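You operate a simulated robot arm through the tools that you are given. There is no shell and no other tool.

The job below is to be done with a simulated two-armed robot. You get a single attempt, and the scene is never put back.

## Task
File both index cards under their headings and put the box lid back.
Fine: meanwhile the lid waits on the post end of the desk.

The check looks at the end state, three seconds after you hand in, the way a careful person would. Anything else that was tipped, shoved, dropped, spilled or broken makes it a failure. A push-on lid holds only when it is set on centred and level and pressed home; a screw cap is set on level and turned clockwise until tight.

## Robot
Two 7-joint arms with two-finger grippers on one trunk that stands fixed in place. Base frame: the origin is at the foot of the trunk, x ahead of it, y to its left, z up; the work surface is at about z = 0.75. Readings come in m, degrees, newtons and seconds.
The left shoulder is at [0.088, 0.174, 1.051], the right one opposite. With the tool pointing down near the work surface each hand reaches from about 0.3 to 0.9 m from the base axis, measured 20 degrees to its own side. Payload 2.94 kg a hand.
The TCP of each hand is the grasp point between the finger pads, 0.03 m short of the fingertips. In the tool frame z runs along the fingers and y along their closing line. The gripper opens to 0.138 m. The gripper's body begins 0.109 m behind the TCP.
Orientation is that of the tool frame in the base frame, as a unit quaternion [x, y, z, w]. With the fingers straight down and closing along the base's y, the tool's x points along the base's -x, its y along +y and its z along -z.

## Interface
- The arms move only by the tool play_rows. It takes "left_rows", "right_rows" or both (then of equal length, played together; a hand with none holds still); each is a list of rows, each a list of 7 numbers: the shift along the tool's x, y, z in units of 150 mm (1.0 is 150 mm), then the turn, a rotation vector about the tool's x, y, z in units of 60 degrees (1.0 is 60 degrees), then the finger opening in m, from 0 to 0.138. In form: [[dx, dy, dz, ax, ay, az, grip], ...]. A call has 1 to 20 rows; each row is the pose to reach, as a shift and turn from the pose commanded when the call began, along the tool's axes at that moment. A call with a number of a shift or a turn outside -1 to 1 is refused whole. Each row takes 0.2 s and may step no farther than 0.05 m and 8.6 degrees from the row before; otherwise, or with a gripper value out of range, the whole call is refused. A pose out of reach is approached as far as the arm can. The call stops where the force on the tool passes 40 N (or 10 N more than at its start, if that is more) or the arm is blocked; 0.2 s more then pass. The fingers move at their own pace and stop on an object; they squeeze with about 27 N. The grip force told is the motor's: it shows also when the fingers shut on nothing. Time passes only in rows, and 0.2 s behind the last, so rows that repeat a pose let the fingers close. The reply holds the time, the measured pose of the TCP, the force on the tool along the base axes, the opening and the grip force, in the units named above and with some noise, with the torque about the TCP (base axes, N m) and any sound that the robot's microphone picked up.
- Cameras (640 x 400 px; columns grow to the right, rows downward): "scene" is now at [0.1753, -0.0692, 1.5277]; the picture's right is [-0.83, -0.55, 0.00], its down [-0.40, 0.60, -0.69] and it looks along [0.38, -0.58, -0.72] (base axes); focal length 307 px, centre (320, 200). "left" rides on the left gripper at [0.071, -0.019, -0.146] in its tool frame; the picture's right is [0.26, 0.97, 0.00], its down [-0.85, 0.23, -0.48] and it looks along [-0.46, 0.13, 0.88] (tool axes); focal length 280 px, centre (320, 200). "right" rides on the right gripper at [0.071, 0.019, -0.146] in its tool frame; the picture's right is [-0.26, 0.97, 0.00], its down [-0.85, -0.23, -0.48] and it looks along [-0.46, -0.12, 0.88] (tool axes); focal length 280 px, centre (320, 200). There is no depth. A picture from a camera that has moved, and an enlarged one, comes with that camera's place and axes in the base frame and with its lens.
- capture(camera): a new picture of that camera. No time passes.
- raise_lower(by): slides the trunk up (or, below 0, down) by that many m; the arms and the scene camera ride with it, the base frame stays. It gives what a move gives, with no picture.
- aim_head(pan, tilt): turns the head with the scene camera to pan (to the left, within 120 degrees either way) and tilt (down, from -29 to 69), counted from straight ahead of the robot. It gives what a move gives.
- enlarge(camera, box): a new picture of the part [left, top, right, bottom] of that camera's present view, enlarged. No time passes.
- hand_in(): hands the job in; it is judged then, once.

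Places have to be worked out from the pictures, the camera data and where the tool is seen. Open the grippers and draw the arms clear of the work before you hand the job in, unless the task says otherwise.

The tools are called after "Request:" by a JSON object that holds its "method" and its "body". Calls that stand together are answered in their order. play_rows: Moves the arms, as the interface text tells. Its arguments: {"type":"object","properties":{"left_rows":{"type":"array","items":{"type":"array","items":{"type":"number"}}},"right_rows":{"type":"array","items":{"type":"array","items":{"type":"number"}}}},"required":[]} The other tools are called the same way: raise_lower (by) slides the trunk up or down; aim_head (pan, tilt) turns the head that bears the scene camera; capture (camera) takes a picture; enlarge (camera, box) takes an enlarged picture of a part of a camera's view; hand_in () hands the job in.

At the start:

```text
time: 0.0
left_tcp_pos: [0.5644, -0.0169, 1.0078]
left_tool_rot: [-0.001, 1.0, 0.0, 0.0]
left_ft_force: [1.3, -1.3, 1.0]
left_moment: [-0.01, 0.03, -0.01]
left_opening: 0.1378
left_grip_force: 0.0
right_tcp_pos: [0.4021, -0.5925, 1.0558]
right_tool_rot: [0.0, 1.0, 0.0, -0.001]
right_ft_force: [0.2, 0.5, -0.1]
right_moment: [0.01, 0.02, 0.04]
right_opening: 0.1381
right_grip_force: 0.0
trunk travel left (down, up): [-0.225, 0.509]
head pan, tilt: [-56.5, 46.3]
```

scene: 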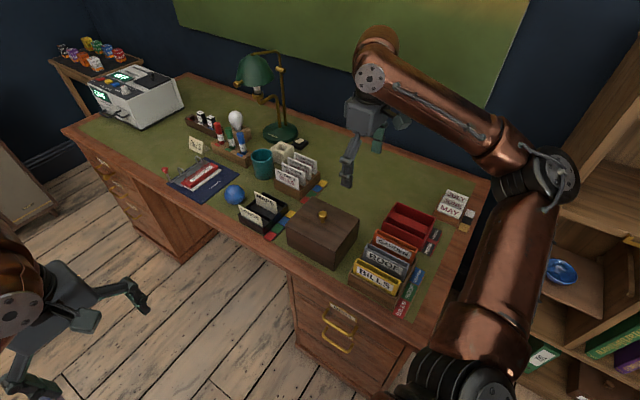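
right: 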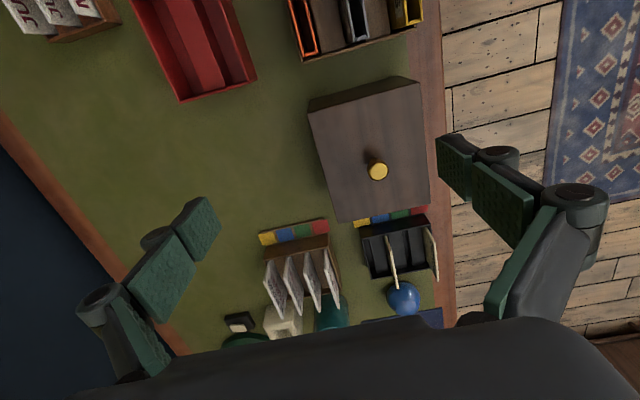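
left: 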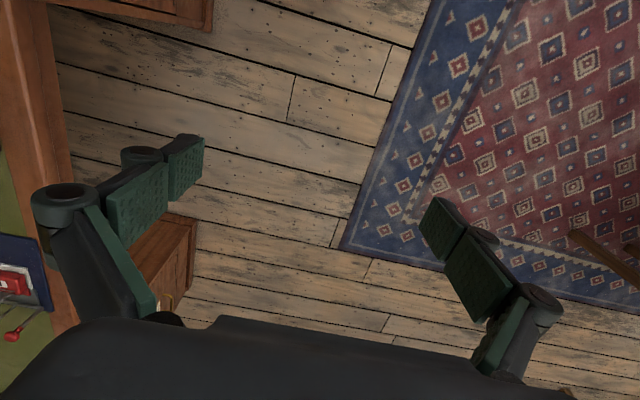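

I'll start by looking more closely at the desk: the box with the brass knob, the card holders, and the post sorter.

Request:
{"method": "enlarge", "body": {"camera": "scene", "box": [220, 130, 380, 270]}}

Request:
{"method": "enlarge", "body": {"camera": "scene", "box": [330, 170, 490, 330]}}

Request:
{"method": "enlarge", "body": {"camera": "right", "box": [220, 180, 480, 340]}}

Request:
{"method": "enlarge", "body": {"camera": "scene", "box": [60, 30, 260, 220]}}

```text
2.86 times, centred on (300, 200) of scene
camera zoom: at [0.1753, -0.0692, 1.5277], right [-0.83, -0.55, 0.0], down [-0.4, 0.6, -0.69], along [0.38, -0.58, -0.72], focal length 878 px, centre (377, 200)
```

zoom: 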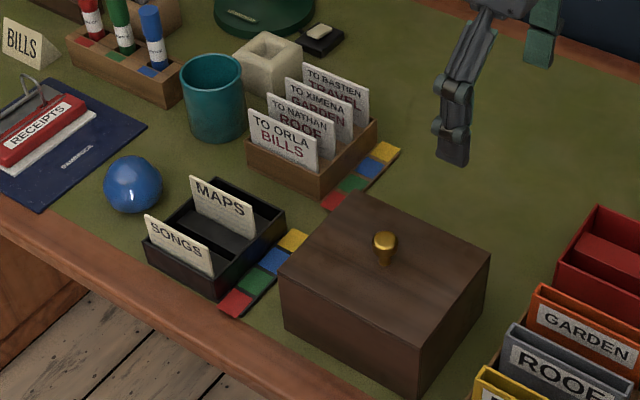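

```text
2.50 times, centred on (410, 250) of scene
camera zoom: at [0.1753, -0.0692, 1.5277], right [-0.83, -0.55, 0.0], down [-0.4, 0.6, -0.69], along [0.38, -0.58, -0.72], focal length 768 px, centre (95, 75)
```

zoom: 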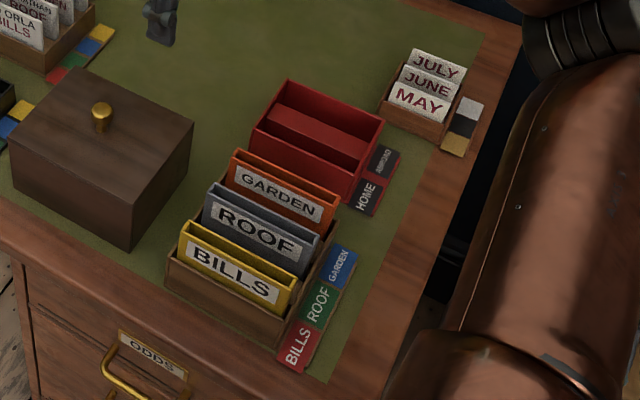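

```text
2.46 times, centred on (350, 260) of right
camera zoom: at [0.3312, -0.5736, 1.2024], right [0.26, 0.97, 0.0], down [0.85, -0.23, 0.48], along [0.46, -0.12, -0.88], focal length 690 px, centre (246, 52)
```

zoom: 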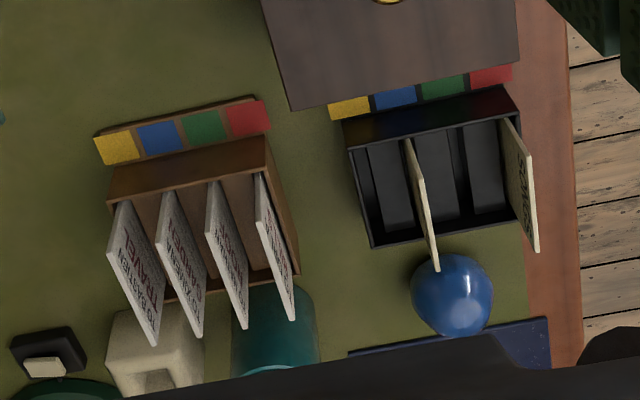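

```text
2.11 times, centred on (160, 125) of scene
camera zoom: at [0.1753, -0.0692, 1.5277], right [-0.83, -0.55, 0.0], down [-0.4, 0.6, -0.69], along [0.38, -0.58, -0.72], focal length 647 px, centre (657, 358)
```

zoom: 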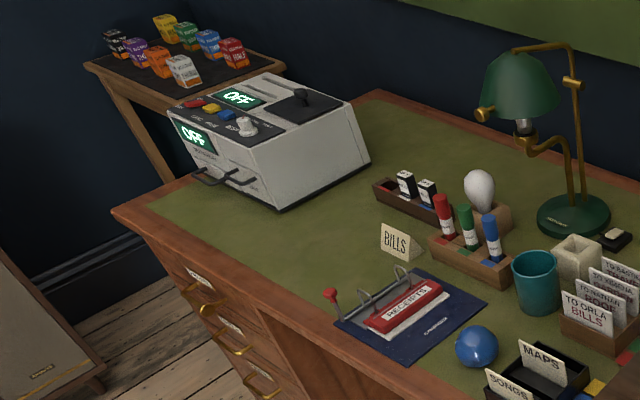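

The index cards look like MAPS and SONGS in the black rack; the lidded box holds the headings. I need more detail on labels at either end of the desk to decide which end is the "post end".

Request:
{"method": "enlarge", "body": {"camera": "scene", "box": [370, 180, 490, 260]}}

Request:
{"method": "enlarge", "body": {"camera": "scene", "box": [70, 60, 210, 150]}}

Request:
{"method": "enlarge", "body": {"camera": "scene", "box": [230, 180, 310, 250]}}

Request:
{"method": "enlarge", "body": {"camera": "right", "box": [0, 0, 320, 200]}}

Request:
{"method": "enlarge", "body": {"camera": "scene", "box": [500, 200, 640, 400]}}

```text
5.00 times, centred on (430, 220) of scene
camera zoom: at [0.1753, -0.0692, 1.5277], right [-0.83, -0.55, 0.0], down [-0.4, 0.6, -0.69], along [0.38, -0.58, -0.72], focal length 1536 px, centre (-230, 100)
```

zoom: 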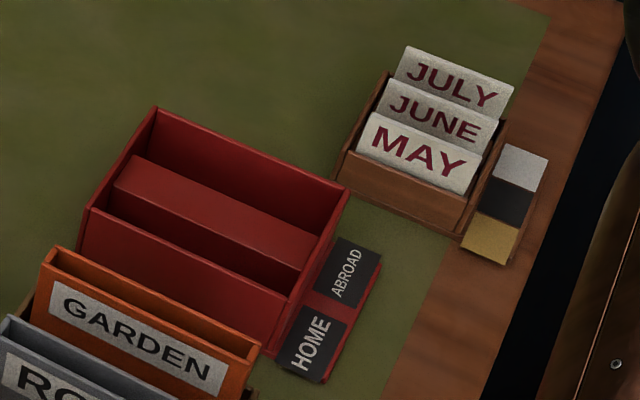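

```text
4.44 times, centred on (140, 105) of scene
camera zoom: at [0.1753, -0.0692, 1.5277], right [-0.83, -0.55, 0.0], down [-0.4, 0.6, -0.69], along [0.38, -0.58, -0.72], focal length 1365 px, centre (1120, 622)
```

zoom: 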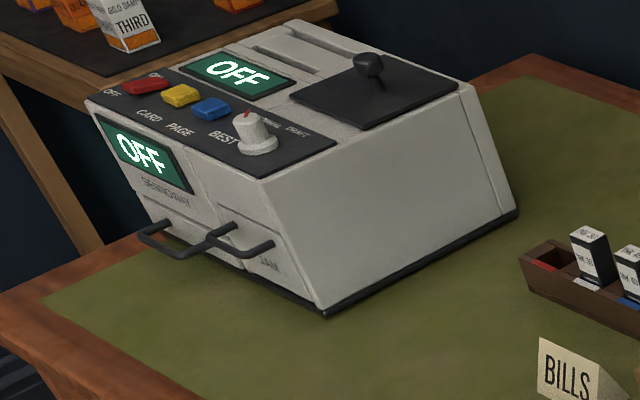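

```text
5.71 times, centred on (270, 215) of scene
camera zoom: at [0.1753, -0.0692, 1.5277], right [-0.83, -0.55, 0.0], down [-0.4, 0.6, -0.69], along [0.38, -0.58, -0.72], focal length 1756 px, centre (606, 114)
```

zoom: 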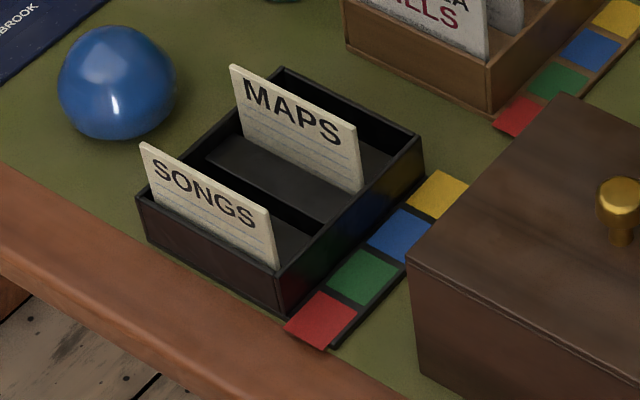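

```text
2.00 times, centred on (160, 100) of right
camera zoom: at [0.3312, -0.5736, 1.2024], right [0.26, 0.97, 0.0], down [0.85, -0.23, 0.48], along [0.46, -0.12, -0.88], focal length 561 px, centre (640, 400)
```

zoom: 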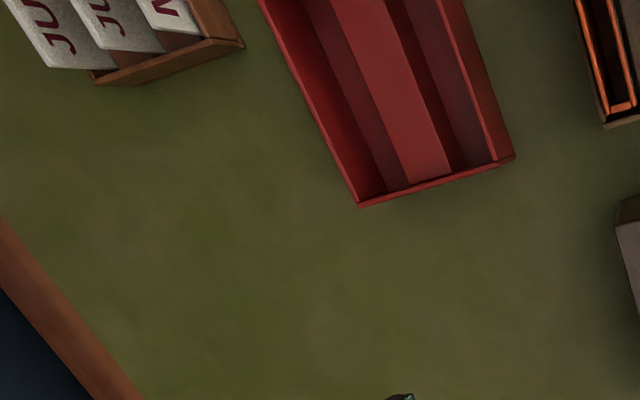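

```text
2.00 times, centred on (570, 300) of scene
camera zoom: at [0.1753, -0.0692, 1.5277], right [-0.83, -0.55, 0.0], down [-0.4, 0.6, -0.69], along [0.38, -0.58, -0.72], focal length 614 px, centre (-180, 0)
```

zoom: 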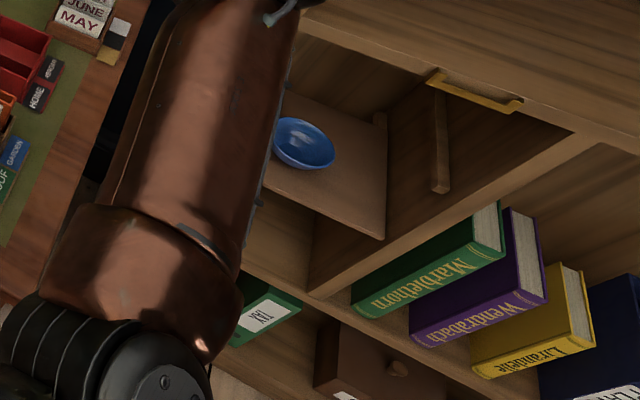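

The red HOME/ABROAD tray is the outgoing-post tray, so the low-x end of the desk is the post end. Now I look closely at the box to measure it from two cameras.

Request:
{"method": "enlarge", "body": {"camera": "scene", "box": [275, 185, 375, 280]}}

Request:
{"method": "enlarge", "body": {"camera": "right", "box": [290, 60, 460, 240]}}

```text
4.21 times, centred on (325, 232) of scene
camera zoom: at [0.1753, -0.0692, 1.5277], right [-0.83, -0.55, 0.0], down [-0.4, 0.6, -0.69], along [0.38, -0.58, -0.72], focal length 1294 px, centre (299, 63)
```

zoom: 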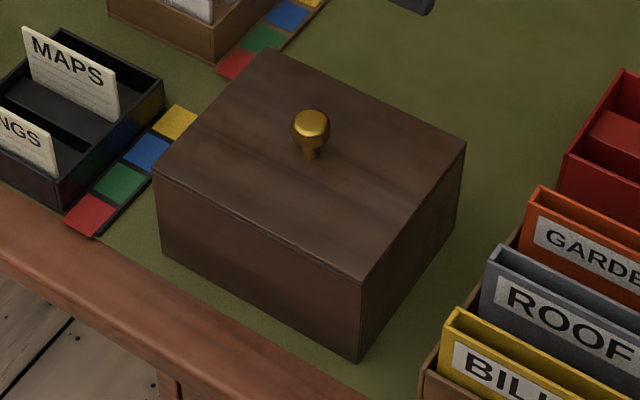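

```text
2.22 times, centred on (375, 150) of right
camera zoom: at [0.3312, -0.5736, 1.2024], right [0.26, 0.97, 0.0], down [0.85, -0.23, 0.48], along [0.46, -0.12, -0.88], focal length 623 px, centre (198, 311)
```

zoom: 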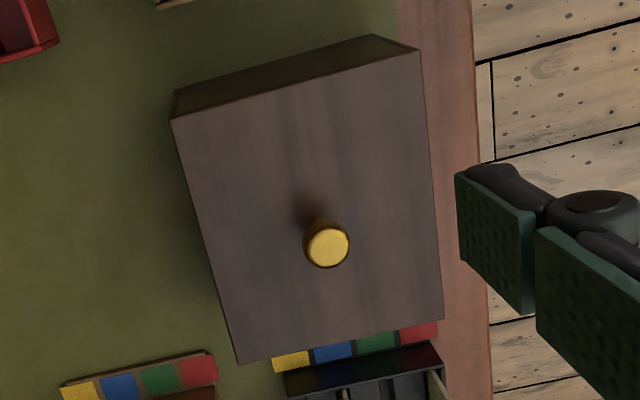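

Measurements: the box is axis-aligned at x 0.397–0.563, y −0.475…−0.617, top about z 0.848. The brass knob is at about (0.479, −0.543) with its top near z 0.885. I'll move the right hand above it and check.

Request:
{"method": "play_rows", "body": {"right_rows": [[-0.13, 0.083, 0.1, 0, 0, 0, 0.12], [-0.26, 0.165, 0.2, 0, 0, 0, 0.1], [-0.39, 0.248, 0.3, 0, 0, 0, 0.08], [-0.513, 0.33, 0.4, 0, 0, 0, 0.07], [-0.513, 0.33, 0.45, 0, 0, 0, 0.07]]}}

Request:
{"method": "capture", "body": {"camera": "right"}}

Request:
{"method": "capture", "body": {"camera": "scene"}}

```text
time: 1.2
left_tcp_pos: [0.5638, -0.0168, 1.0077]
left_tool_rot: [0.001, 1.0, 0.001, 0.0]
left_ft_force: [-0.5, -0.7, -0.1]
left_moment: [-0.02, 0.02, -0.03]
left_opening: 0.1379
left_grip_force: 0.1
right_tcp_pos: [0.4785, -0.5444, 0.9875]
right_tool_rot: [0.0, 1.0, 0.0, 0.0]
right_ft_force: [0.3, -0.2, -0.3]
right_moment: [-0.01, 0.0, 0.01]
right_opening: 0.0699
right_grip_force: 0.0
trunk travel left (down, up): [-0.225, 0.509]
head pan, tilt: [-56.5, 46.3]
```

```text
taken
camera right: at [0.4081, -0.5242, 1.1332], right [0.26, 0.97, 0.0], down [0.85, -0.23, 0.48], along [0.46, -0.12, -0.88], focal length 280 px, centre (320, 200)
```

right: 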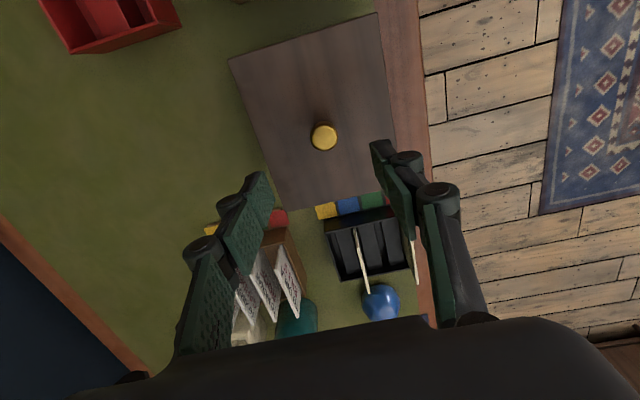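

```text
taken
camera scene: at [0.1751, -0.0696, 1.5277], right [-0.83, -0.55, 0.0], down [-0.4, 0.6, -0.69], along [0.38, -0.58, -0.72], focal length 307 px, centre (320, 200)
```

scene: 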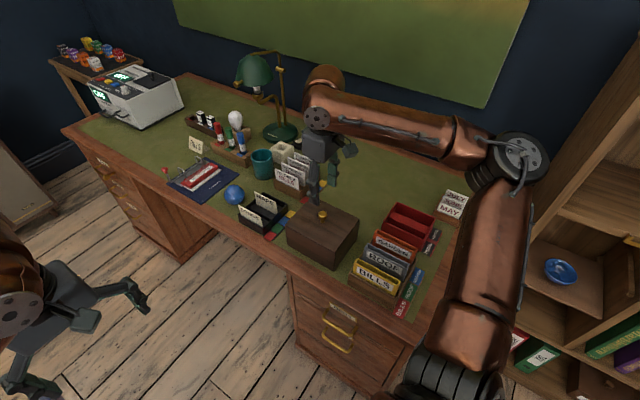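

The knob is centred under the open fingers (about (0.478, −0.540)). I'll lower so that the fingertips stop just above the lid, and close.

Request:
{"method": "play_rows", "body": {"right_rows": [[0, 0.027, 0.2, 0, 0, 0, 0.07], [0, 0.027, 0.4, 0, 0, 0, 0.07], [0, 0.027, 0.6, 0, 0, 0, 0.07], [0, 0.027, 0.7, 0, 0, 0, 0.07], [0, 0.027, 0.7, 0, 0, 0, 0.05], [0, 0.027, 0.7, 0, 0, 0, 0.02], [0, 0.027, 0.7, 0, 0, 0, 0.0], [0, 0.027, 0.7, 0, 0, 0, 0.0], [0, 0.027, 0.7, 0, 0, 0, 0.0], [0, 0.027, 0.7, 0, 0, 0, 0.0]]}}

Request:
{"method": "capture", "body": {"camera": "right"}}

Request:
{"method": "enlarge", "body": {"camera": "scene", "box": [270, 170, 380, 270]}}

```text
time: 3.4
left_tcp_pos: [0.5645, -0.0177, 1.0075]
left_tool_rot: [0.0, 1.0, 0.001, 0.001]
left_ft_force: [-0.2, 0.1, 0.3]
left_moment: [0.01, 0.0, 0.02]
left_opening: 0.1379
left_grip_force: 0.1
right_tcp_pos: [0.4788, -0.5405, 0.8825]
right_tool_rot: [0.0, 1.0, 0.0, 0.0]
right_ft_force: [0.6, 0.2, 0.5]
right_moment: [0.01, -0.09, 0.04]
right_opening: 0.0238
right_grip_force: 26.8
trunk travel left (down, up): [-0.225, 0.509]
head pan, tilt: [-56.5, 46.3]
```

```text
taken
camera right: at [0.4082, -0.5215, 1.0287], right [0.26, 0.97, 0.0], down [0.85, -0.23, 0.48], along [0.46, -0.12, -0.88], focal length 280 px, centre (320, 200)
```

right: 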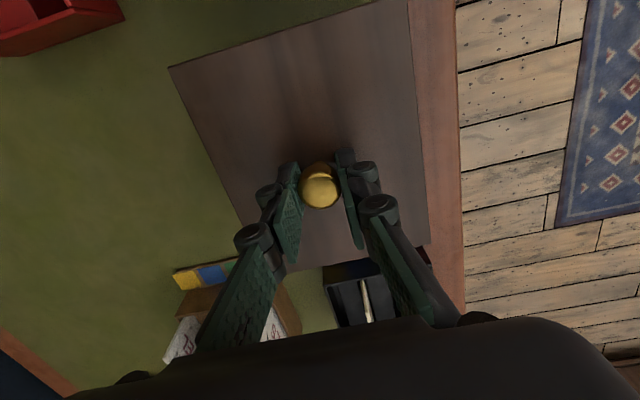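

```text
4.00 times, centred on (325, 220) of scene
camera zoom: at [0.1755, -0.0692, 1.5277], right [-0.83, -0.55, 0.0], down [-0.4, 0.6, -0.69], along [0.38, -0.58, -0.72], focal length 1229 px, centre (300, 120)
```

zoom: 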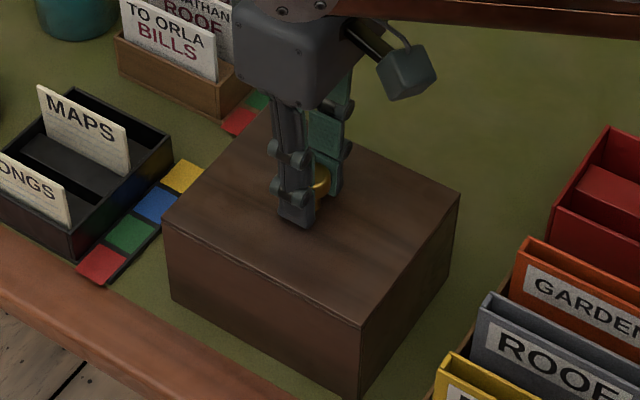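

Knob is gripped (24 mm). I'll lift straight up slowly and watch the force and whether the box stays put.

Request:
{"method": "play_rows", "body": {"right_rows": [[0, 0, -0.02, 0, 0, 0, 0.0], [0, 0, -0.04, 0, 0, 0, 0.0], [0, 0, -0.07, 0, 0, 0, 0.0], [0, 0, -0.1, 0, 0, 0, 0.0], [0, 0, -0.15, 0, 0, 0, 0.0]]}}

Request:
{"method": "enlarge", "body": {"camera": "scene", "box": [270, 170, 380, 270]}}

```text
time: 4.6
left_tcp_pos: [0.5633, -0.0164, 1.007]
left_tool_rot: [-0.001, 1.0, 0.001, 0.0]
left_ft_force: [-0.1, 0.3, 0.1]
left_moment: [0.01, 0.01, 0.04]
left_opening: 0.1378
left_grip_force: 0.1
right_tcp_pos: [0.4799, -0.5415, 0.906]
right_tool_rot: [-0.001, 1.0, 0.0, -0.001]
right_ft_force: [-0.4, 0.2, -2.3]
right_moment: [-0.02, -0.01, -0.01]
right_opening: 0.0243
right_grip_force: 26.6
trunk travel left (down, up): [-0.225, 0.509]
head pan, tilt: [-56.5, 46.3]
```

```text
4.00 times, centred on (325, 220) of scene
camera zoom: at [0.1754, -0.0692, 1.5277], right [-0.83, -0.55, 0.0], down [-0.4, 0.6, -0.69], along [0.38, -0.58, -0.72], focal length 1229 px, centre (300, 120)
```

zoom: 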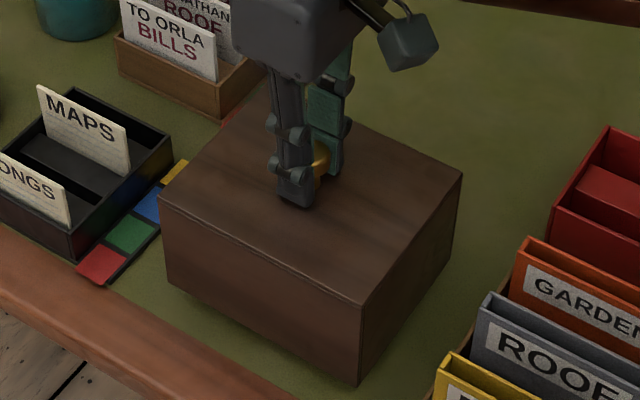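

The bottom edge of the dark wood also seems to have risen; I need a closer look at whether it's the whole box or a deep lid.

Request:
{"method": "enlarge", "body": {"camera": "scene", "box": [280, 210, 370, 275]}}

Request:
{"method": "capture", "body": {"camera": "left"}}

```text
6.15 times, centred on (325, 242) of scene
camera zoom: at [0.1754, -0.0692, 1.5277], right [-0.83, -0.55, 0.0], down [-0.4, 0.6, -0.69], along [0.38, -0.58, -0.72], focal length 1891 px, centre (289, -62)
```

zoom: 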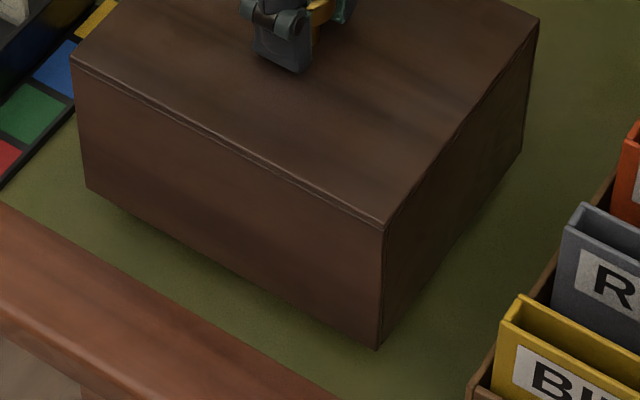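

```text
taken
camera left: at [0.4936, -0.036, 1.1537], right [-0.26, 0.96, 0.0], down [0.85, 0.23, 0.48], along [0.46, 0.13, -0.88], focal length 280 px, centre (320, 200)
```

left: 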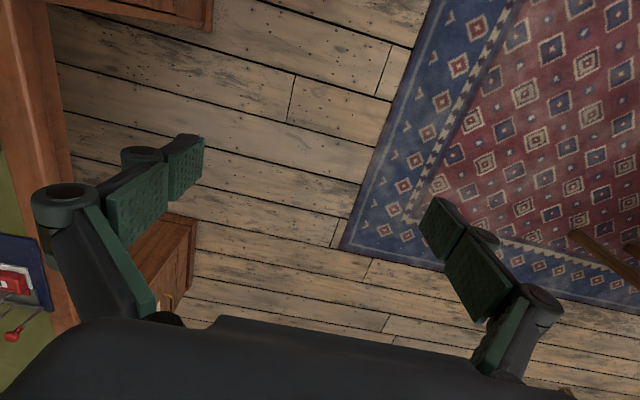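

The whole box seems to come up with the lid (push-on fit), so it may need holding down. Before deciding, I keep the right hand still and bring the left hand camera to a lower side view.

Request:
{"method": "play_rows", "body": {"left_rows": [[0.124, -0.124, 0.047, 0.126, 0, 0, 0.1378], [0.248, -0.248, 0.095, 0.252, 0, 0, 0.1378], [0.371, -0.371, 0.143, 0.378, 0, 0, 0.1378], [0.495, -0.495, 0.19, 0.504, 0, 0, 0.1378], [0.619, -0.619, 0.238, 0.63, 0, 0, 0.1378], [0.743, -0.743, 0.286, 0.756, 0, 0, 0.1378], [0.867, -0.867, 0.333, 0.882, 0, 0, 0.1378]]}}

Request:
{"method": "capture", "body": {"camera": "left"}}

```text
time: 6.2
left_tcp_pos: [0.433, -0.1466, 0.9582]
left_tool_rot: [-0.001, 0.895, -0.446, 0.0]
left_ft_force: [1.0, -0.8, 0.1]
left_moment: [-0.01, 0.01, 0.04]
left_opening: 0.1382
left_grip_force: 0.0
right_tcp_pos: [0.4792, -0.541, 0.9064]
right_tool_rot: [0.0, 1.0, -0.001, 0.0]
right_ft_force: [-0.1, -0.3, -1.3]
right_moment: [-0.04, 0.01, 0.0]
right_opening: 0.0241
right_grip_force: 26.9
trunk travel left (down, up): [-0.225, 0.509]
head pan, tilt: [-56.5, 46.3]
```

```text
taken
camera left: at [0.3623, -0.0422, 1.0615], right [-0.26, 0.58, -0.77], down [0.85, 0.52, 0.1], along [0.46, -0.63, -0.63], focal length 280 px, centre (320, 200)
```

left: 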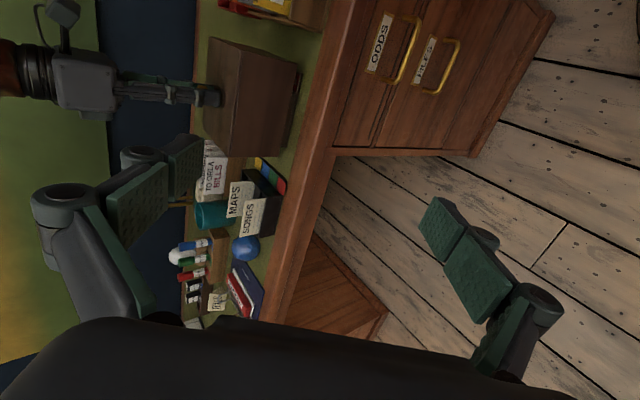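

The left camera now sees the box from the side; I enlarge the gap beneath it.

Request:
{"method": "enlarge", "body": {"camera": "left", "box": [190, 20, 320, 170]}}

Request:
{"method": "enlarge", "body": {"camera": "left", "box": [340, 0, 480, 110]}}

```text
2.67 times, centred on (255, 95) of left
camera zoom: at [0.3623, -0.0422, 1.0615], right [-0.26, 0.58, -0.77], down [0.85, 0.52, 0.1], along [0.46, -0.63, -0.63], focal length 748 px, centre (493, 480)
```

zoom: 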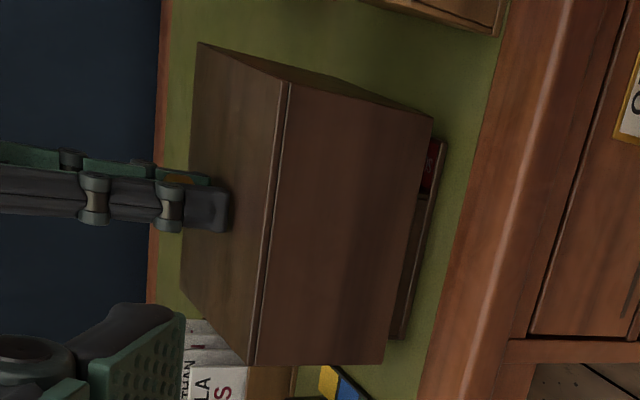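

```text
3.64 times, centred on (410, 55) of left
camera zoom: at [0.3623, -0.0422, 1.0615], right [-0.26, 0.58, -0.77], down [0.85, 0.52, 0.1], along [0.46, -0.63, -0.63], focal length 1020 px, centre (-7, 727)
```

zoom: 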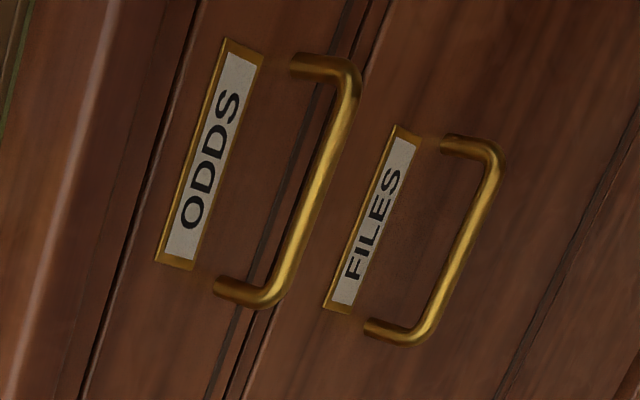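

It's a deep cover: an inner tray with a red divider is visible underneath, still on the desk. I'll lift the cover straight up well clear of the tray.

Request:
{"method": "play_rows", "body": {"right_rows": [[0, 0, -0.12, 0, 0, 0, 0.0], [0, 0, -0.24, 0, 0, 0, 0.0], [0, 0, -0.36, 0, 0, 0, 0.0], [0, 0, -0.48, 0, 0, 0, 0.0], [0, 0, -0.6, 0, 0, 0, 0.0], [0, 0, -0.72, 0, 0, 0, 0.0], [0, 0, -0.84, 0, 0, 0, 0.0]]}}

Request:
{"method": "capture", "body": {"camera": "left"}}

Request:
{"method": "capture", "body": {"camera": "scene"}}

```text
time: 7.8
left_tcp_pos: [0.433, -0.1468, 0.9579]
left_tool_rot: [0.0, 0.895, -0.446, 0.0]
left_ft_force: [0.6, 0.6, -0.1]
left_moment: [-0.03, 0.01, 0.02]
left_opening: 0.1379
left_grip_force: 0.1
right_tcp_pos: [0.4781, -0.5397, 1.0346]
right_tool_rot: [-0.001, 1.0, 0.0, 0.0]
right_ft_force: [-0.8, -0.5, -2.3]
right_moment: [-0.01, 0.03, 0.0]
right_opening: 0.0242
right_grip_force: 27.2
trunk travel left (down, up): [-0.225, 0.509]
head pan, tilt: [-56.5, 46.3]
```

```text
taken
camera left: at [0.3621, -0.0417, 1.0617], right [-0.26, 0.58, -0.77], down [0.85, 0.52, 0.1], along [0.46, -0.63, -0.63], focal length 280 px, centre (320, 200)
```

left: 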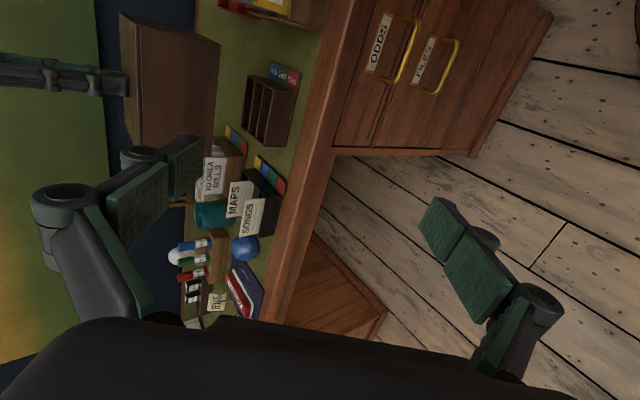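

```text
taken
camera scene: at [0.1749, -0.0684, 1.5278], right [-0.83, -0.55, 0.0], down [-0.4, 0.6, -0.69], along [0.38, -0.58, -0.72], focal length 307 px, centre (320, 200)
```

scene: 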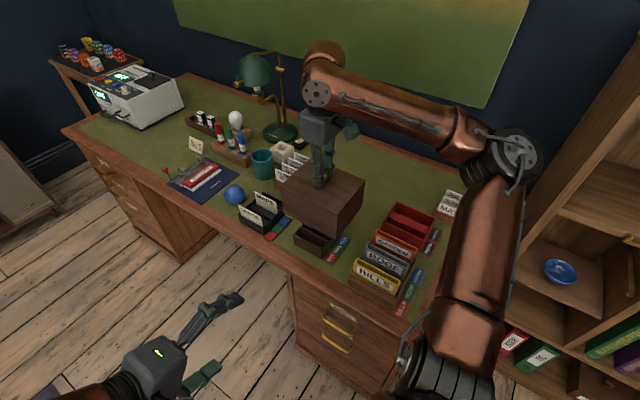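

The cover is off; the tray below has three slots with coloured label tabs. I'll carry the cover toward the free felt beside the red HOME/ABROAD post tray (target about (0.45, −0.80)).

Request:
{"method": "play_rows", "body": {"right_rows": [[0.02, -0.19, 0, 0, 0, 0, 0.0], [0.04, -0.38, 0, 0, 0, 0, 0.0], [0.06, -0.57, 0, 0, 0, 0, 0.0], [0.08, -0.76, 0, 0, 0, 0, 0.0], [0.09, -0.95, 0, 0, 0, 0, 0.0]]}}

Request:
{"method": "play_rows", "body": {"right_rows": [[0.02, -0.2, 0, 0, 0, 0, 0.0], [0.04, -0.4, 0, 0, 0, 0, 0.0], [0.06, -0.6, 0, 0, 0, 0, 0.0], [0.08, -0.78, 0, 0, 0, 0, 0.0], [0.08, -0.78, 0, 0, 0, 0, 0.0]]}}

Request:
{"method": "capture", "body": {"camera": "scene"}}

Request:
{"method": "capture", "body": {"camera": "right"}}

```text
time: 9.0
left_tcp_pos: [0.4321, -0.1485, 0.9575]
left_tool_rot: [-0.001, 0.896, -0.444, 0.0]
left_ft_force: [0.1, -0.3, 0.0]
left_moment: [0.01, 0.02, 0.0]
left_opening: 0.1379
left_grip_force: 0.1
right_tcp_pos: [0.4656, -0.6816, 1.0319]
right_tool_rot: [-0.001, 1.0, 0.0, 0.001]
right_ft_force: [-0.2, 0.3, -2.3]
right_moment: [0.03, -0.01, -0.03]
right_opening: 0.0241
right_grip_force: 27.4
trunk travel left (down, up): [-0.225, 0.509]
head pan, tilt: [-56.5, 46.3]
```

```text
time: 10.2
left_tcp_pos: [0.4326, -0.1479, 0.9573]
left_tool_rot: [-0.001, 0.896, -0.445, 0.001]
left_ft_force: [-0.6, 0.2, 0.2]
left_moment: [0.01, -0.01, -0.02]
left_opening: 0.1378
left_grip_force: 0.0
right_tcp_pos: [0.4543, -0.7999, 1.0327]
right_tool_rot: [-0.001, 1.0, 0.0, -0.001]
right_ft_force: [-0.2, 0.3, -2.8]
right_moment: [0.01, -0.02, -0.02]
right_opening: 0.0241
right_grip_force: 26.7
trunk travel left (down, up): [-0.225, 0.509]
head pan, tilt: [-56.5, 46.3]
```

```text
taken
camera scene: at [0.1753, -0.0694, 1.5277], right [-0.83, -0.55, 0.0], down [-0.4, 0.6, -0.69], along [0.38, -0.58, -0.72], focal length 307 px, centre (320, 200)
```

scene: 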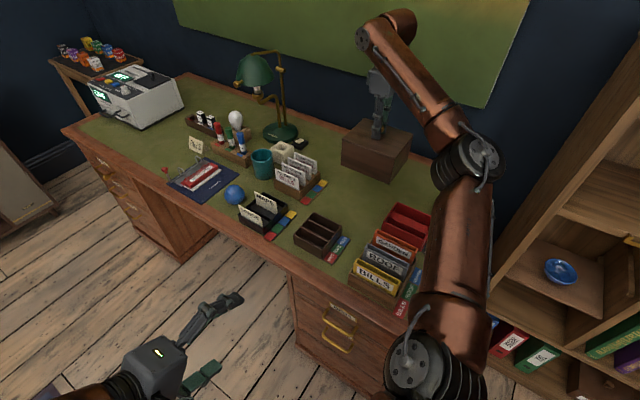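

```text
taken
camera right: at [0.3824, -0.7801, 1.1786], right [0.26, 0.97, 0.0], down [0.85, -0.23, 0.47], along [0.46, -0.12, -0.88], focal length 280 px, centre (320, 200)
```

right: 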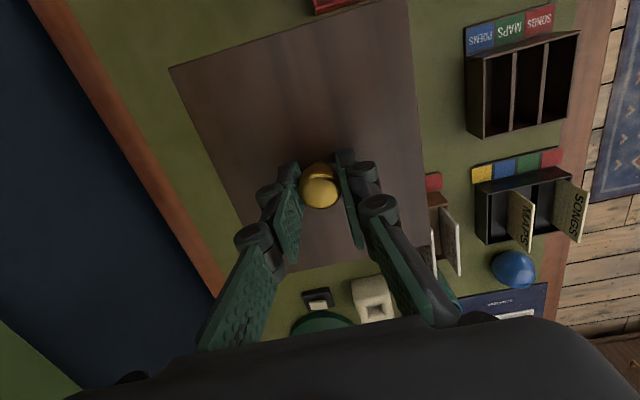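

The tray headings read POEMS (back), MAPS (middle), SONGS (front). The cover hovers over clear felt next to the post tray, so I lower it to just touch the desk.

Request:
{"method": "play_rows", "body": {"right_rows": [[0, 0, 0.2, 0, 0, 0, 0.0], [0, 0, 0.4, 0, 0, 0, 0.0], [0, 0, 0.6, 0, 0, 0, 0.0], [0, 0, 0.78, 0, 0, 0, 0.0], [0, 0, 0.88, 0, 0, 0, 0.0], [0, 0, 0.94, 0, 0, 0, 0.0], [0, 0, 0.97, 0, 0, 0, 0.0], [0, 0, 0.985, 0, 0, 0, 0.0], [0, 0, 0.995, 0, 0, 0, 0.0]]}}

Request:
{"method": "enlarge", "body": {"camera": "scene", "box": [320, 110, 450, 230]}}

```text
time: 12.2
left_tcp_pos: [0.4332, -0.1469, 0.9574]
left_tool_rot: [-0.001, 0.895, -0.446, 0.0]
left_ft_force: [-0.2, -0.6, 0.3]
left_moment: [-0.03, 0.01, 0.0]
left_opening: 0.1381
left_grip_force: 0.1
right_tcp_pos: [0.452, -0.8004, 0.8823]
right_tool_rot: [0.0, 1.0, 0.0, 0.0]
right_ft_force: [0.7, 1.1, -1.8]
right_moment: [0.0, -0.02, -0.02]
right_opening: 0.024
right_grip_force: 26.8
trunk travel left (down, up): [-0.225, 0.509]
head pan, tilt: [-56.5, 46.3]
```

```text
3.33 times, centred on (385, 170) of scene
camera zoom: at [0.1755, -0.0695, 1.5277], right [-0.83, -0.55, 0.0], down [-0.4, 0.6, -0.69], along [0.38, -0.58, -0.72], focal length 1024 px, centre (103, 300)
```

zoom: 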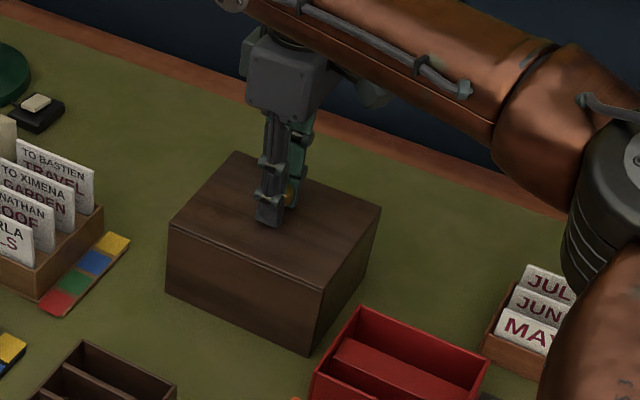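

It looks essentially down, but the load hasn't clearly transferred; I lower a bit more in small steps.

Request:
{"method": "play_rows", "body": {"right_rows": [[0, 0, 0.007, 0, 0, 0, 0.0], [0, 0, 0.013, 0, 0, 0, 0.0], [0, 0, 0.013, 0, 0, 0, 0.0]]}}

```text
time: 13.0
left_tcp_pos: [0.433, -0.1475, 0.9579]
left_tool_rot: [0.0, 0.895, -0.445, 0.0]
left_ft_force: [1.0, 0.5, 0.3]
left_moment: [0.0, 0.0, 0.0]
left_opening: 0.1383
left_grip_force: 0.1
right_tcp_pos: [0.4532, -0.7992, 0.8819]
right_tool_rot: [0.0, 1.0, -0.002, 0.001]
right_ft_force: [2.1, -4.7, 10.9]
right_moment: [-0.05, 0.22, 0.03]
right_opening: 0.0241
right_grip_force: 26.8
trunk travel left (down, up): [-0.225, 0.509]
head pan, tilt: [-56.5, 46.3]
```

The desk now pushes back (10.9 N), so the cover is down. I release and lift off straight up.

Request:
{"method": "play_rows", "body": {"right_rows": [[0, 0, -0.007, 0, 0, 0, 0.0], [0, 0, -0.007, 0, 0, 0, 0.03], [0, 0, -0.007, 0, 0, 0, 0.06], [0, 0, -0.007, 0, 0, 0, 0.07], [0, 0, -0.2, 0, 0, 0, 0.07], [0, 0, -0.45, 0, 0, 0, 0.07], [0, 0, -0.7, 0, 0, 0, 0.07], [0, 0, -0.95, 0, 0, 0, 0.07]]}}

Request:
{"method": "capture", "body": {"camera": "right"}}

Request:
{"method": "enlarge", "body": {"camera": "scene", "box": [225, 180, 355, 270]}}

Request:
{"method": "enlarge", "body": {"camera": "scene", "box": [285, 205, 365, 270]}}

```text
time: 14.8
left_tcp_pos: [0.4329, -0.1453, 0.9585]
left_tool_rot: [-0.001, 0.895, -0.446, 0.0]
left_ft_force: [0.1, 0.2, 0.3]
left_moment: [-0.01, -0.01, 0.02]
left_opening: 0.138
left_grip_force: 0.1
right_tcp_pos: [0.4531, -0.8007, 1.0237]
right_tool_rot: [0.0, 1.0, 0.0, -0.002]
right_ft_force: [0.1, -1.1, 0.5]
right_moment: [-0.01, -0.02, -0.01]
right_opening: 0.0701
right_grip_force: 0.1
trunk travel left (down, up): [-0.225, 0.509]
head pan, tilt: [-56.5, 46.3]
```

```text
taken
camera right: at [0.3815, -0.7801, 1.1705], right [0.26, 0.97, 0.0], down [0.85, -0.23, 0.47], along [0.46, -0.13, -0.88], focal length 280 px, centre (320, 200)
```

right: 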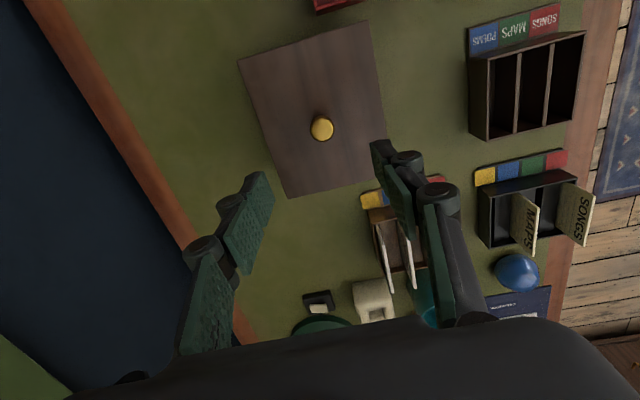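

```text
4.44 times, centred on (290, 225) of scene
camera zoom: at [0.1747, -0.068, 1.5278], right [-0.83, -0.55, 0.0], down [-0.4, 0.6, -0.69], along [0.38, -0.58, -0.72], focal length 1365 px, centre (453, 89)
```

zoom: 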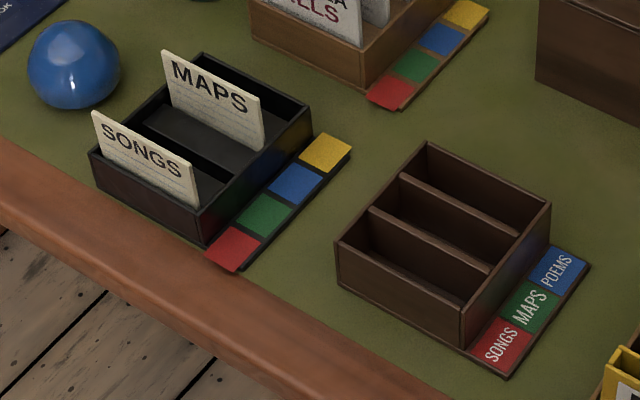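

```text
6.15 times, centred on (325, 238) of scene
camera zoom: at [0.1747, -0.068, 1.5278], right [-0.83, -0.55, 0.0], down [-0.4, 0.6, -0.69], along [0.38, -0.58, -0.72], focal length 1891 px, centre (289, -31)
```

zoom: 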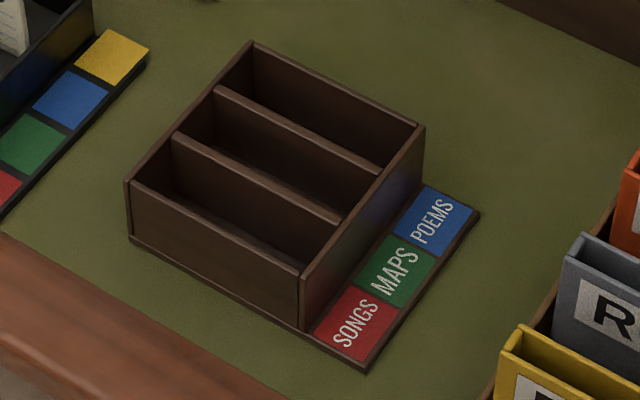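

The cover now rests on the desk. Tray: x 0.447–0.547, y −0.490…−0.599, rim z ≈ 0.794, SONGS slot centre y ≈ −0.510, MAPS slot centre y ≈ −0.545. I'll check the cards more closely, then approach MAPS.

Request:
{"method": "enlarge", "body": {"camera": "right", "box": [450, 130, 610, 270]}}

Request:
{"method": "enlarge", "body": {"camera": "left", "box": [180, 40, 320, 270]}}

Request:
{"method": "enlarge", "body": {"camera": "scene", "box": [230, 180, 310, 245]}}

```text
2.86 times, centred on (530, 200) of right
camera zoom: at [0.3815, -0.7801, 1.1705], right [0.26, 0.97, 0.0], down [0.85, -0.23, 0.47], along [0.46, -0.13, -0.88], focal length 801 px, centre (-280, 200)
```

zoom: 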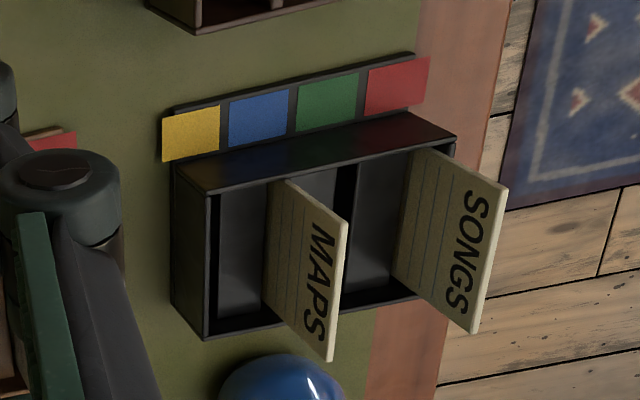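

```text
1.74 times, centred on (250, 155) of left
camera zoom: at [0.362, -0.0415, 1.0617], right [-0.26, 0.58, -0.77], down [0.85, 0.52, 0.1], along [0.46, -0.63, -0.63], focal length 488 px, centre (442, 278)
```

zoom: 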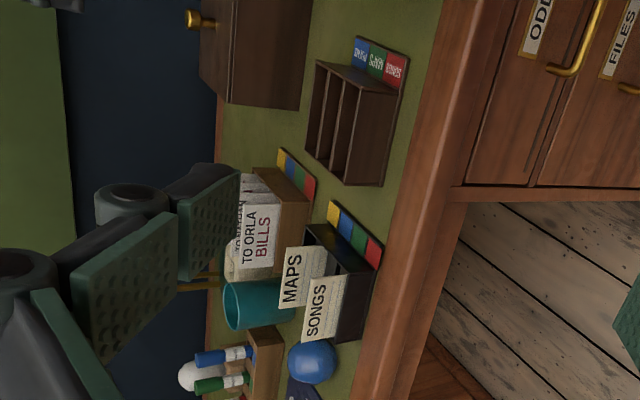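

```text
6.15 times, centred on (270, 212) of scene
camera zoom: at [0.1747, -0.068, 1.5278], right [-0.83, -0.55, 0.0], down [-0.4, 0.6, -0.69], along [0.38, -0.58, -0.72], focal length 1891 px, centre (628, 123)
```

zoom: 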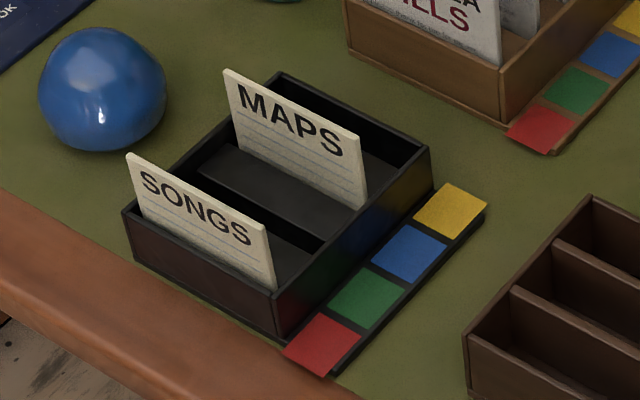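

Triangulating both views puts the MAPS card's top edge at x 0.648–0.736, y ≈ −0.537, z ≈ 0.835. I'll bring the right hand over it, staying above the letters.

Request:
{"method": "play_rows", "body": {"right_rows": [[-0.16, 0.18, 0, 0, 0, 0, 0.06], [-0.32, 0.36, 0, 0, 0, 0, 0.06], [-0.48, 0.54, 0, 0, 0, 0, 0.06], [-0.64, 0.72, 0, 0, 0, 0, 0.06], [-0.8, 0.9, 0, 0, 0, 0, 0.06]]}}

Request:
{"method": "play_rows", "body": {"right_rows": [[-0.16, 0.17, 0, 0, 0, 0, 0.06], [-0.32, 0.34, 0, 0, 0, 0, 0.06], [-0.48, 0.51, 0.1, 0, 0, 0, 0.06], [-0.64, 0.68, 0.2, 0, 0, 0, 0.06], [-0.793, 0.86, 0.3, 0, 0, 0, 0.06], [-0.793, 0.86, 0.4, 0, 0, 0, 0.06], [-0.793, 0.86, 0.4, 0, 0, 0, 0.06]]}}

Request:
{"method": "capture", "body": {"camera": "right"}}

Request:
{"method": "capture", "body": {"camera": "scene"}}

Request:
{"method": "capture", "body": {"camera": "left"}}

```text
time: 16.0
left_tcp_pos: [0.4336, -0.1466, 0.9574]
left_tool_rot: [0.0, 0.895, -0.445, 0.0]
left_ft_force: [0.5, -0.2, -0.4]
left_moment: [-0.02, 0.02, -0.01]
left_opening: 0.1381
left_grip_force: 0.0
right_tcp_pos: [0.5762, -0.6621, 1.0226]
right_tool_rot: [0.0, 1.0, -0.001, -0.001]
right_ft_force: [0.5, 0.7, -0.3]
right_moment: [-0.04, 0.05, -0.04]
right_opening: 0.0602
right_grip_force: 0.1
trunk travel left (down, up): [-0.225, 0.509]
head pan, tilt: [-56.5, 46.3]
```

```text
time: 17.6
left_tcp_pos: [0.4323, -0.1464, 0.9572]
left_tool_rot: [-0.001, 0.895, -0.446, 0.0]
left_ft_force: [0.0, -0.8, 0.0]
left_moment: [0.03, 0.0, 0.05]
left_opening: 0.138
left_grip_force: 0.2
right_tcp_pos: [0.6928, -0.5347, 0.9628]
right_tool_rot: [-0.001, 1.0, -0.001, 0.0]
right_ft_force: [0.1, -0.7, -0.6]
right_moment: [0.05, -0.01, 0.03]
right_opening: 0.0599
right_grip_force: 0.0
trunk travel left (down, up): [-0.225, 0.509]
head pan, tilt: [-56.5, 46.3]
```

```text
taken
camera right: at [0.6229, -0.5153, 1.1093], right [0.26, 0.97, 0.0], down [0.85, -0.23, 0.48], along [0.46, -0.12, -0.88], focal length 280 px, centre (320, 200)
```

right: 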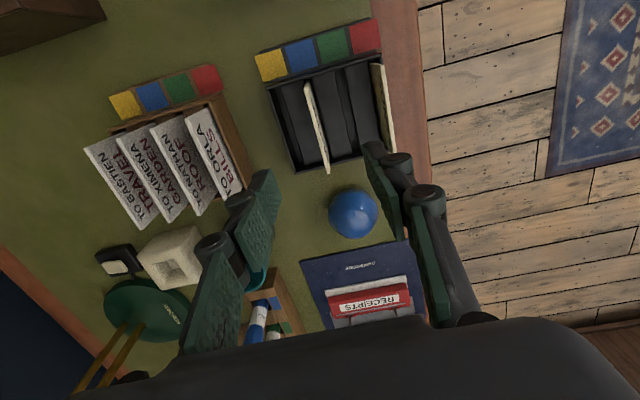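

```text
taken
camera scene: at [0.1753, -0.0684, 1.5277], right [-0.83, -0.55, 0.0], down [-0.4, 0.6, -0.69], along [0.38, -0.58, -0.72], focal length 307 px, centre (320, 200)
```

scene: 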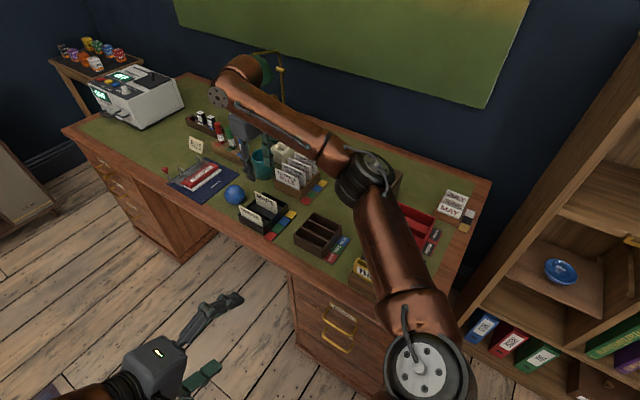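

```text
taken
camera left: at [0.3623, -0.0417, 1.0616], right [-0.26, 0.58, -0.77], down [0.85, 0.52, 0.1], along [0.46, -0.63, -0.63], focal length 280 px, centre (320, 200)
```

left: 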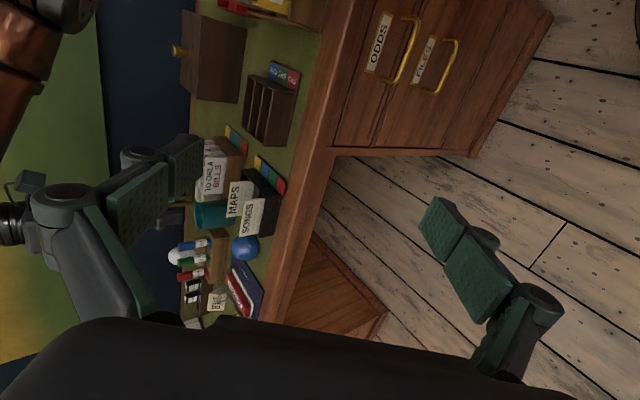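

The hand hovers over MAPS. I enlarge the right camera view to locate the card edges from above.

Request:
{"method": "enlarge", "body": {"camera": "right", "box": [250, 10, 410, 180]}}

Request:
{"method": "enlarge", "body": {"camera": "scene", "box": [230, 110, 310, 245]}}

```text
2.35 times, centred on (330, 95) of right
camera zoom: at [0.6229, -0.5153, 1.1093], right [0.26, 0.97, 0.0], down [0.85, -0.23, 0.48], along [0.46, -0.12, -0.88], focal length 660 px, centre (296, 447)
```

zoom: 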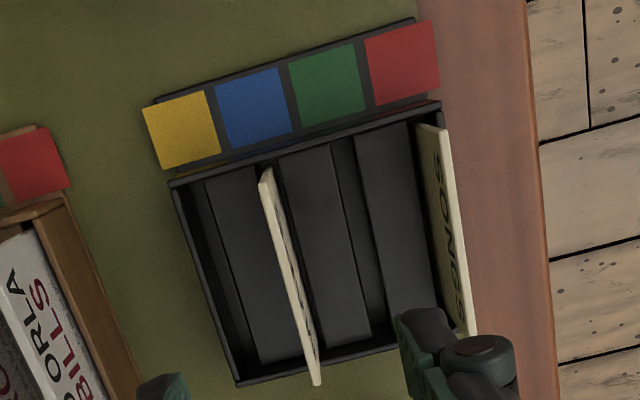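

```text
2.96 times, centred on (270, 178) of scene
camera zoom: at [0.1753, -0.0684, 1.5277], right [-0.83, -0.55, 0.0], down [-0.4, 0.6, -0.69], along [0.38, -0.58, -0.72], focal length 910 px, centre (468, 267)
```

zoom: 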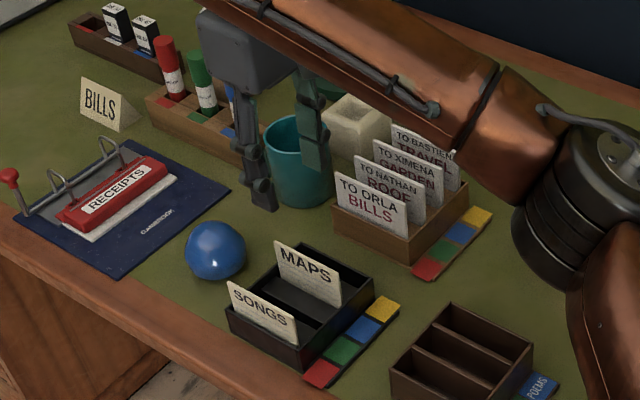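

MAPS top edge: y ≈ −0.536, centre x ≈ 0.692. I lower straight over it, stopping with the fingertips ~1 cm above the rack rim.

Request:
{"method": "play_rows", "body": {"right_rows": [[0, -0.012, 0.2, 0, 0, 0, 0.05], [0, -0.012, 0.4, 0, 0, 0, 0.05], [0, -0.012, 0.6, 0, 0, 0, 0.05], [0, -0.012, 0.75, 0, 0, 0, 0.05], [0, -0.012, 0.85, 0, 0, 0, 0.05], [0, -0.012, 0.885, 0, 0, 0, 0.05]]}}

Request:
{"method": "capture", "body": {"camera": "right"}}

Request:
{"method": "enlarge", "body": {"camera": "scene", "box": [220, 150, 310, 245]}}

```text
time: 19.0
left_tcp_pos: [0.4332, -0.148, 0.9578]
left_tool_rot: [-0.001, 0.895, -0.445, 0.0]
left_ft_force: [0.4, 0.0, -0.1]
left_moment: [0.01, -0.01, 0.0]
left_opening: 0.1378
left_grip_force: 0.2
right_tcp_pos: [0.6931, -0.5362, 0.8292]
right_tool_rot: [0.0, 1.0, -0.001, -0.001]
right_ft_force: [0.3, 0.2, 0.1]
right_moment: [0.03, -0.02, -0.01]
right_opening: 0.0496
right_grip_force: 0.1
trunk travel left (down, up): [-0.225, 0.509]
head pan, tilt: [-56.5, 46.3]
```

```text
taken
camera right: at [0.6225, -0.5171, 0.976], right [0.26, 0.97, 0.0], down [0.85, -0.23, 0.48], along [0.46, -0.13, -0.88], focal length 280 px, centre (320, 200)
```

right: 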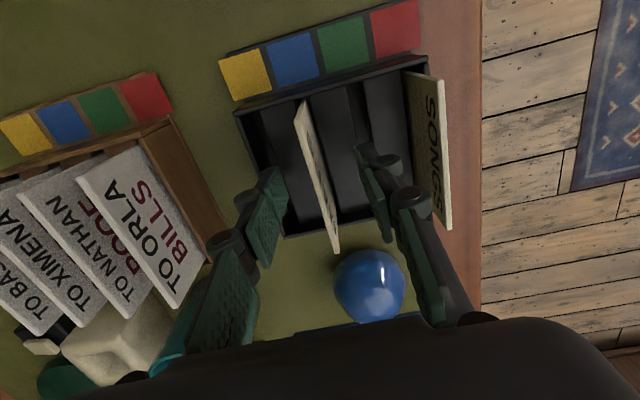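

```text
4.21 times, centred on (265, 198) of scene
camera zoom: at [0.1753, -0.069, 1.5277], right [-0.83, -0.55, 0.0], down [-0.4, 0.6, -0.69], along [0.38, -0.58, -0.72], focal length 1294 px, centre (552, 210)
```

zoom: 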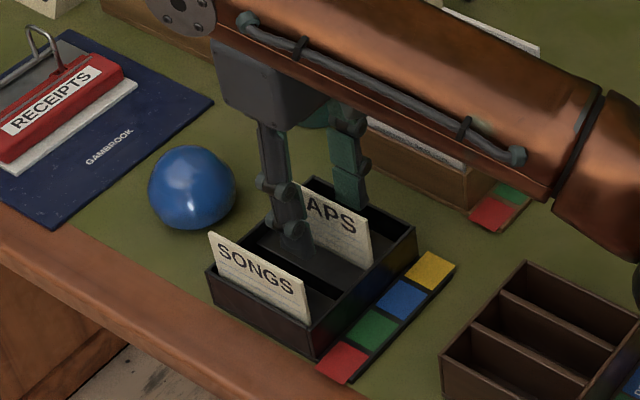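

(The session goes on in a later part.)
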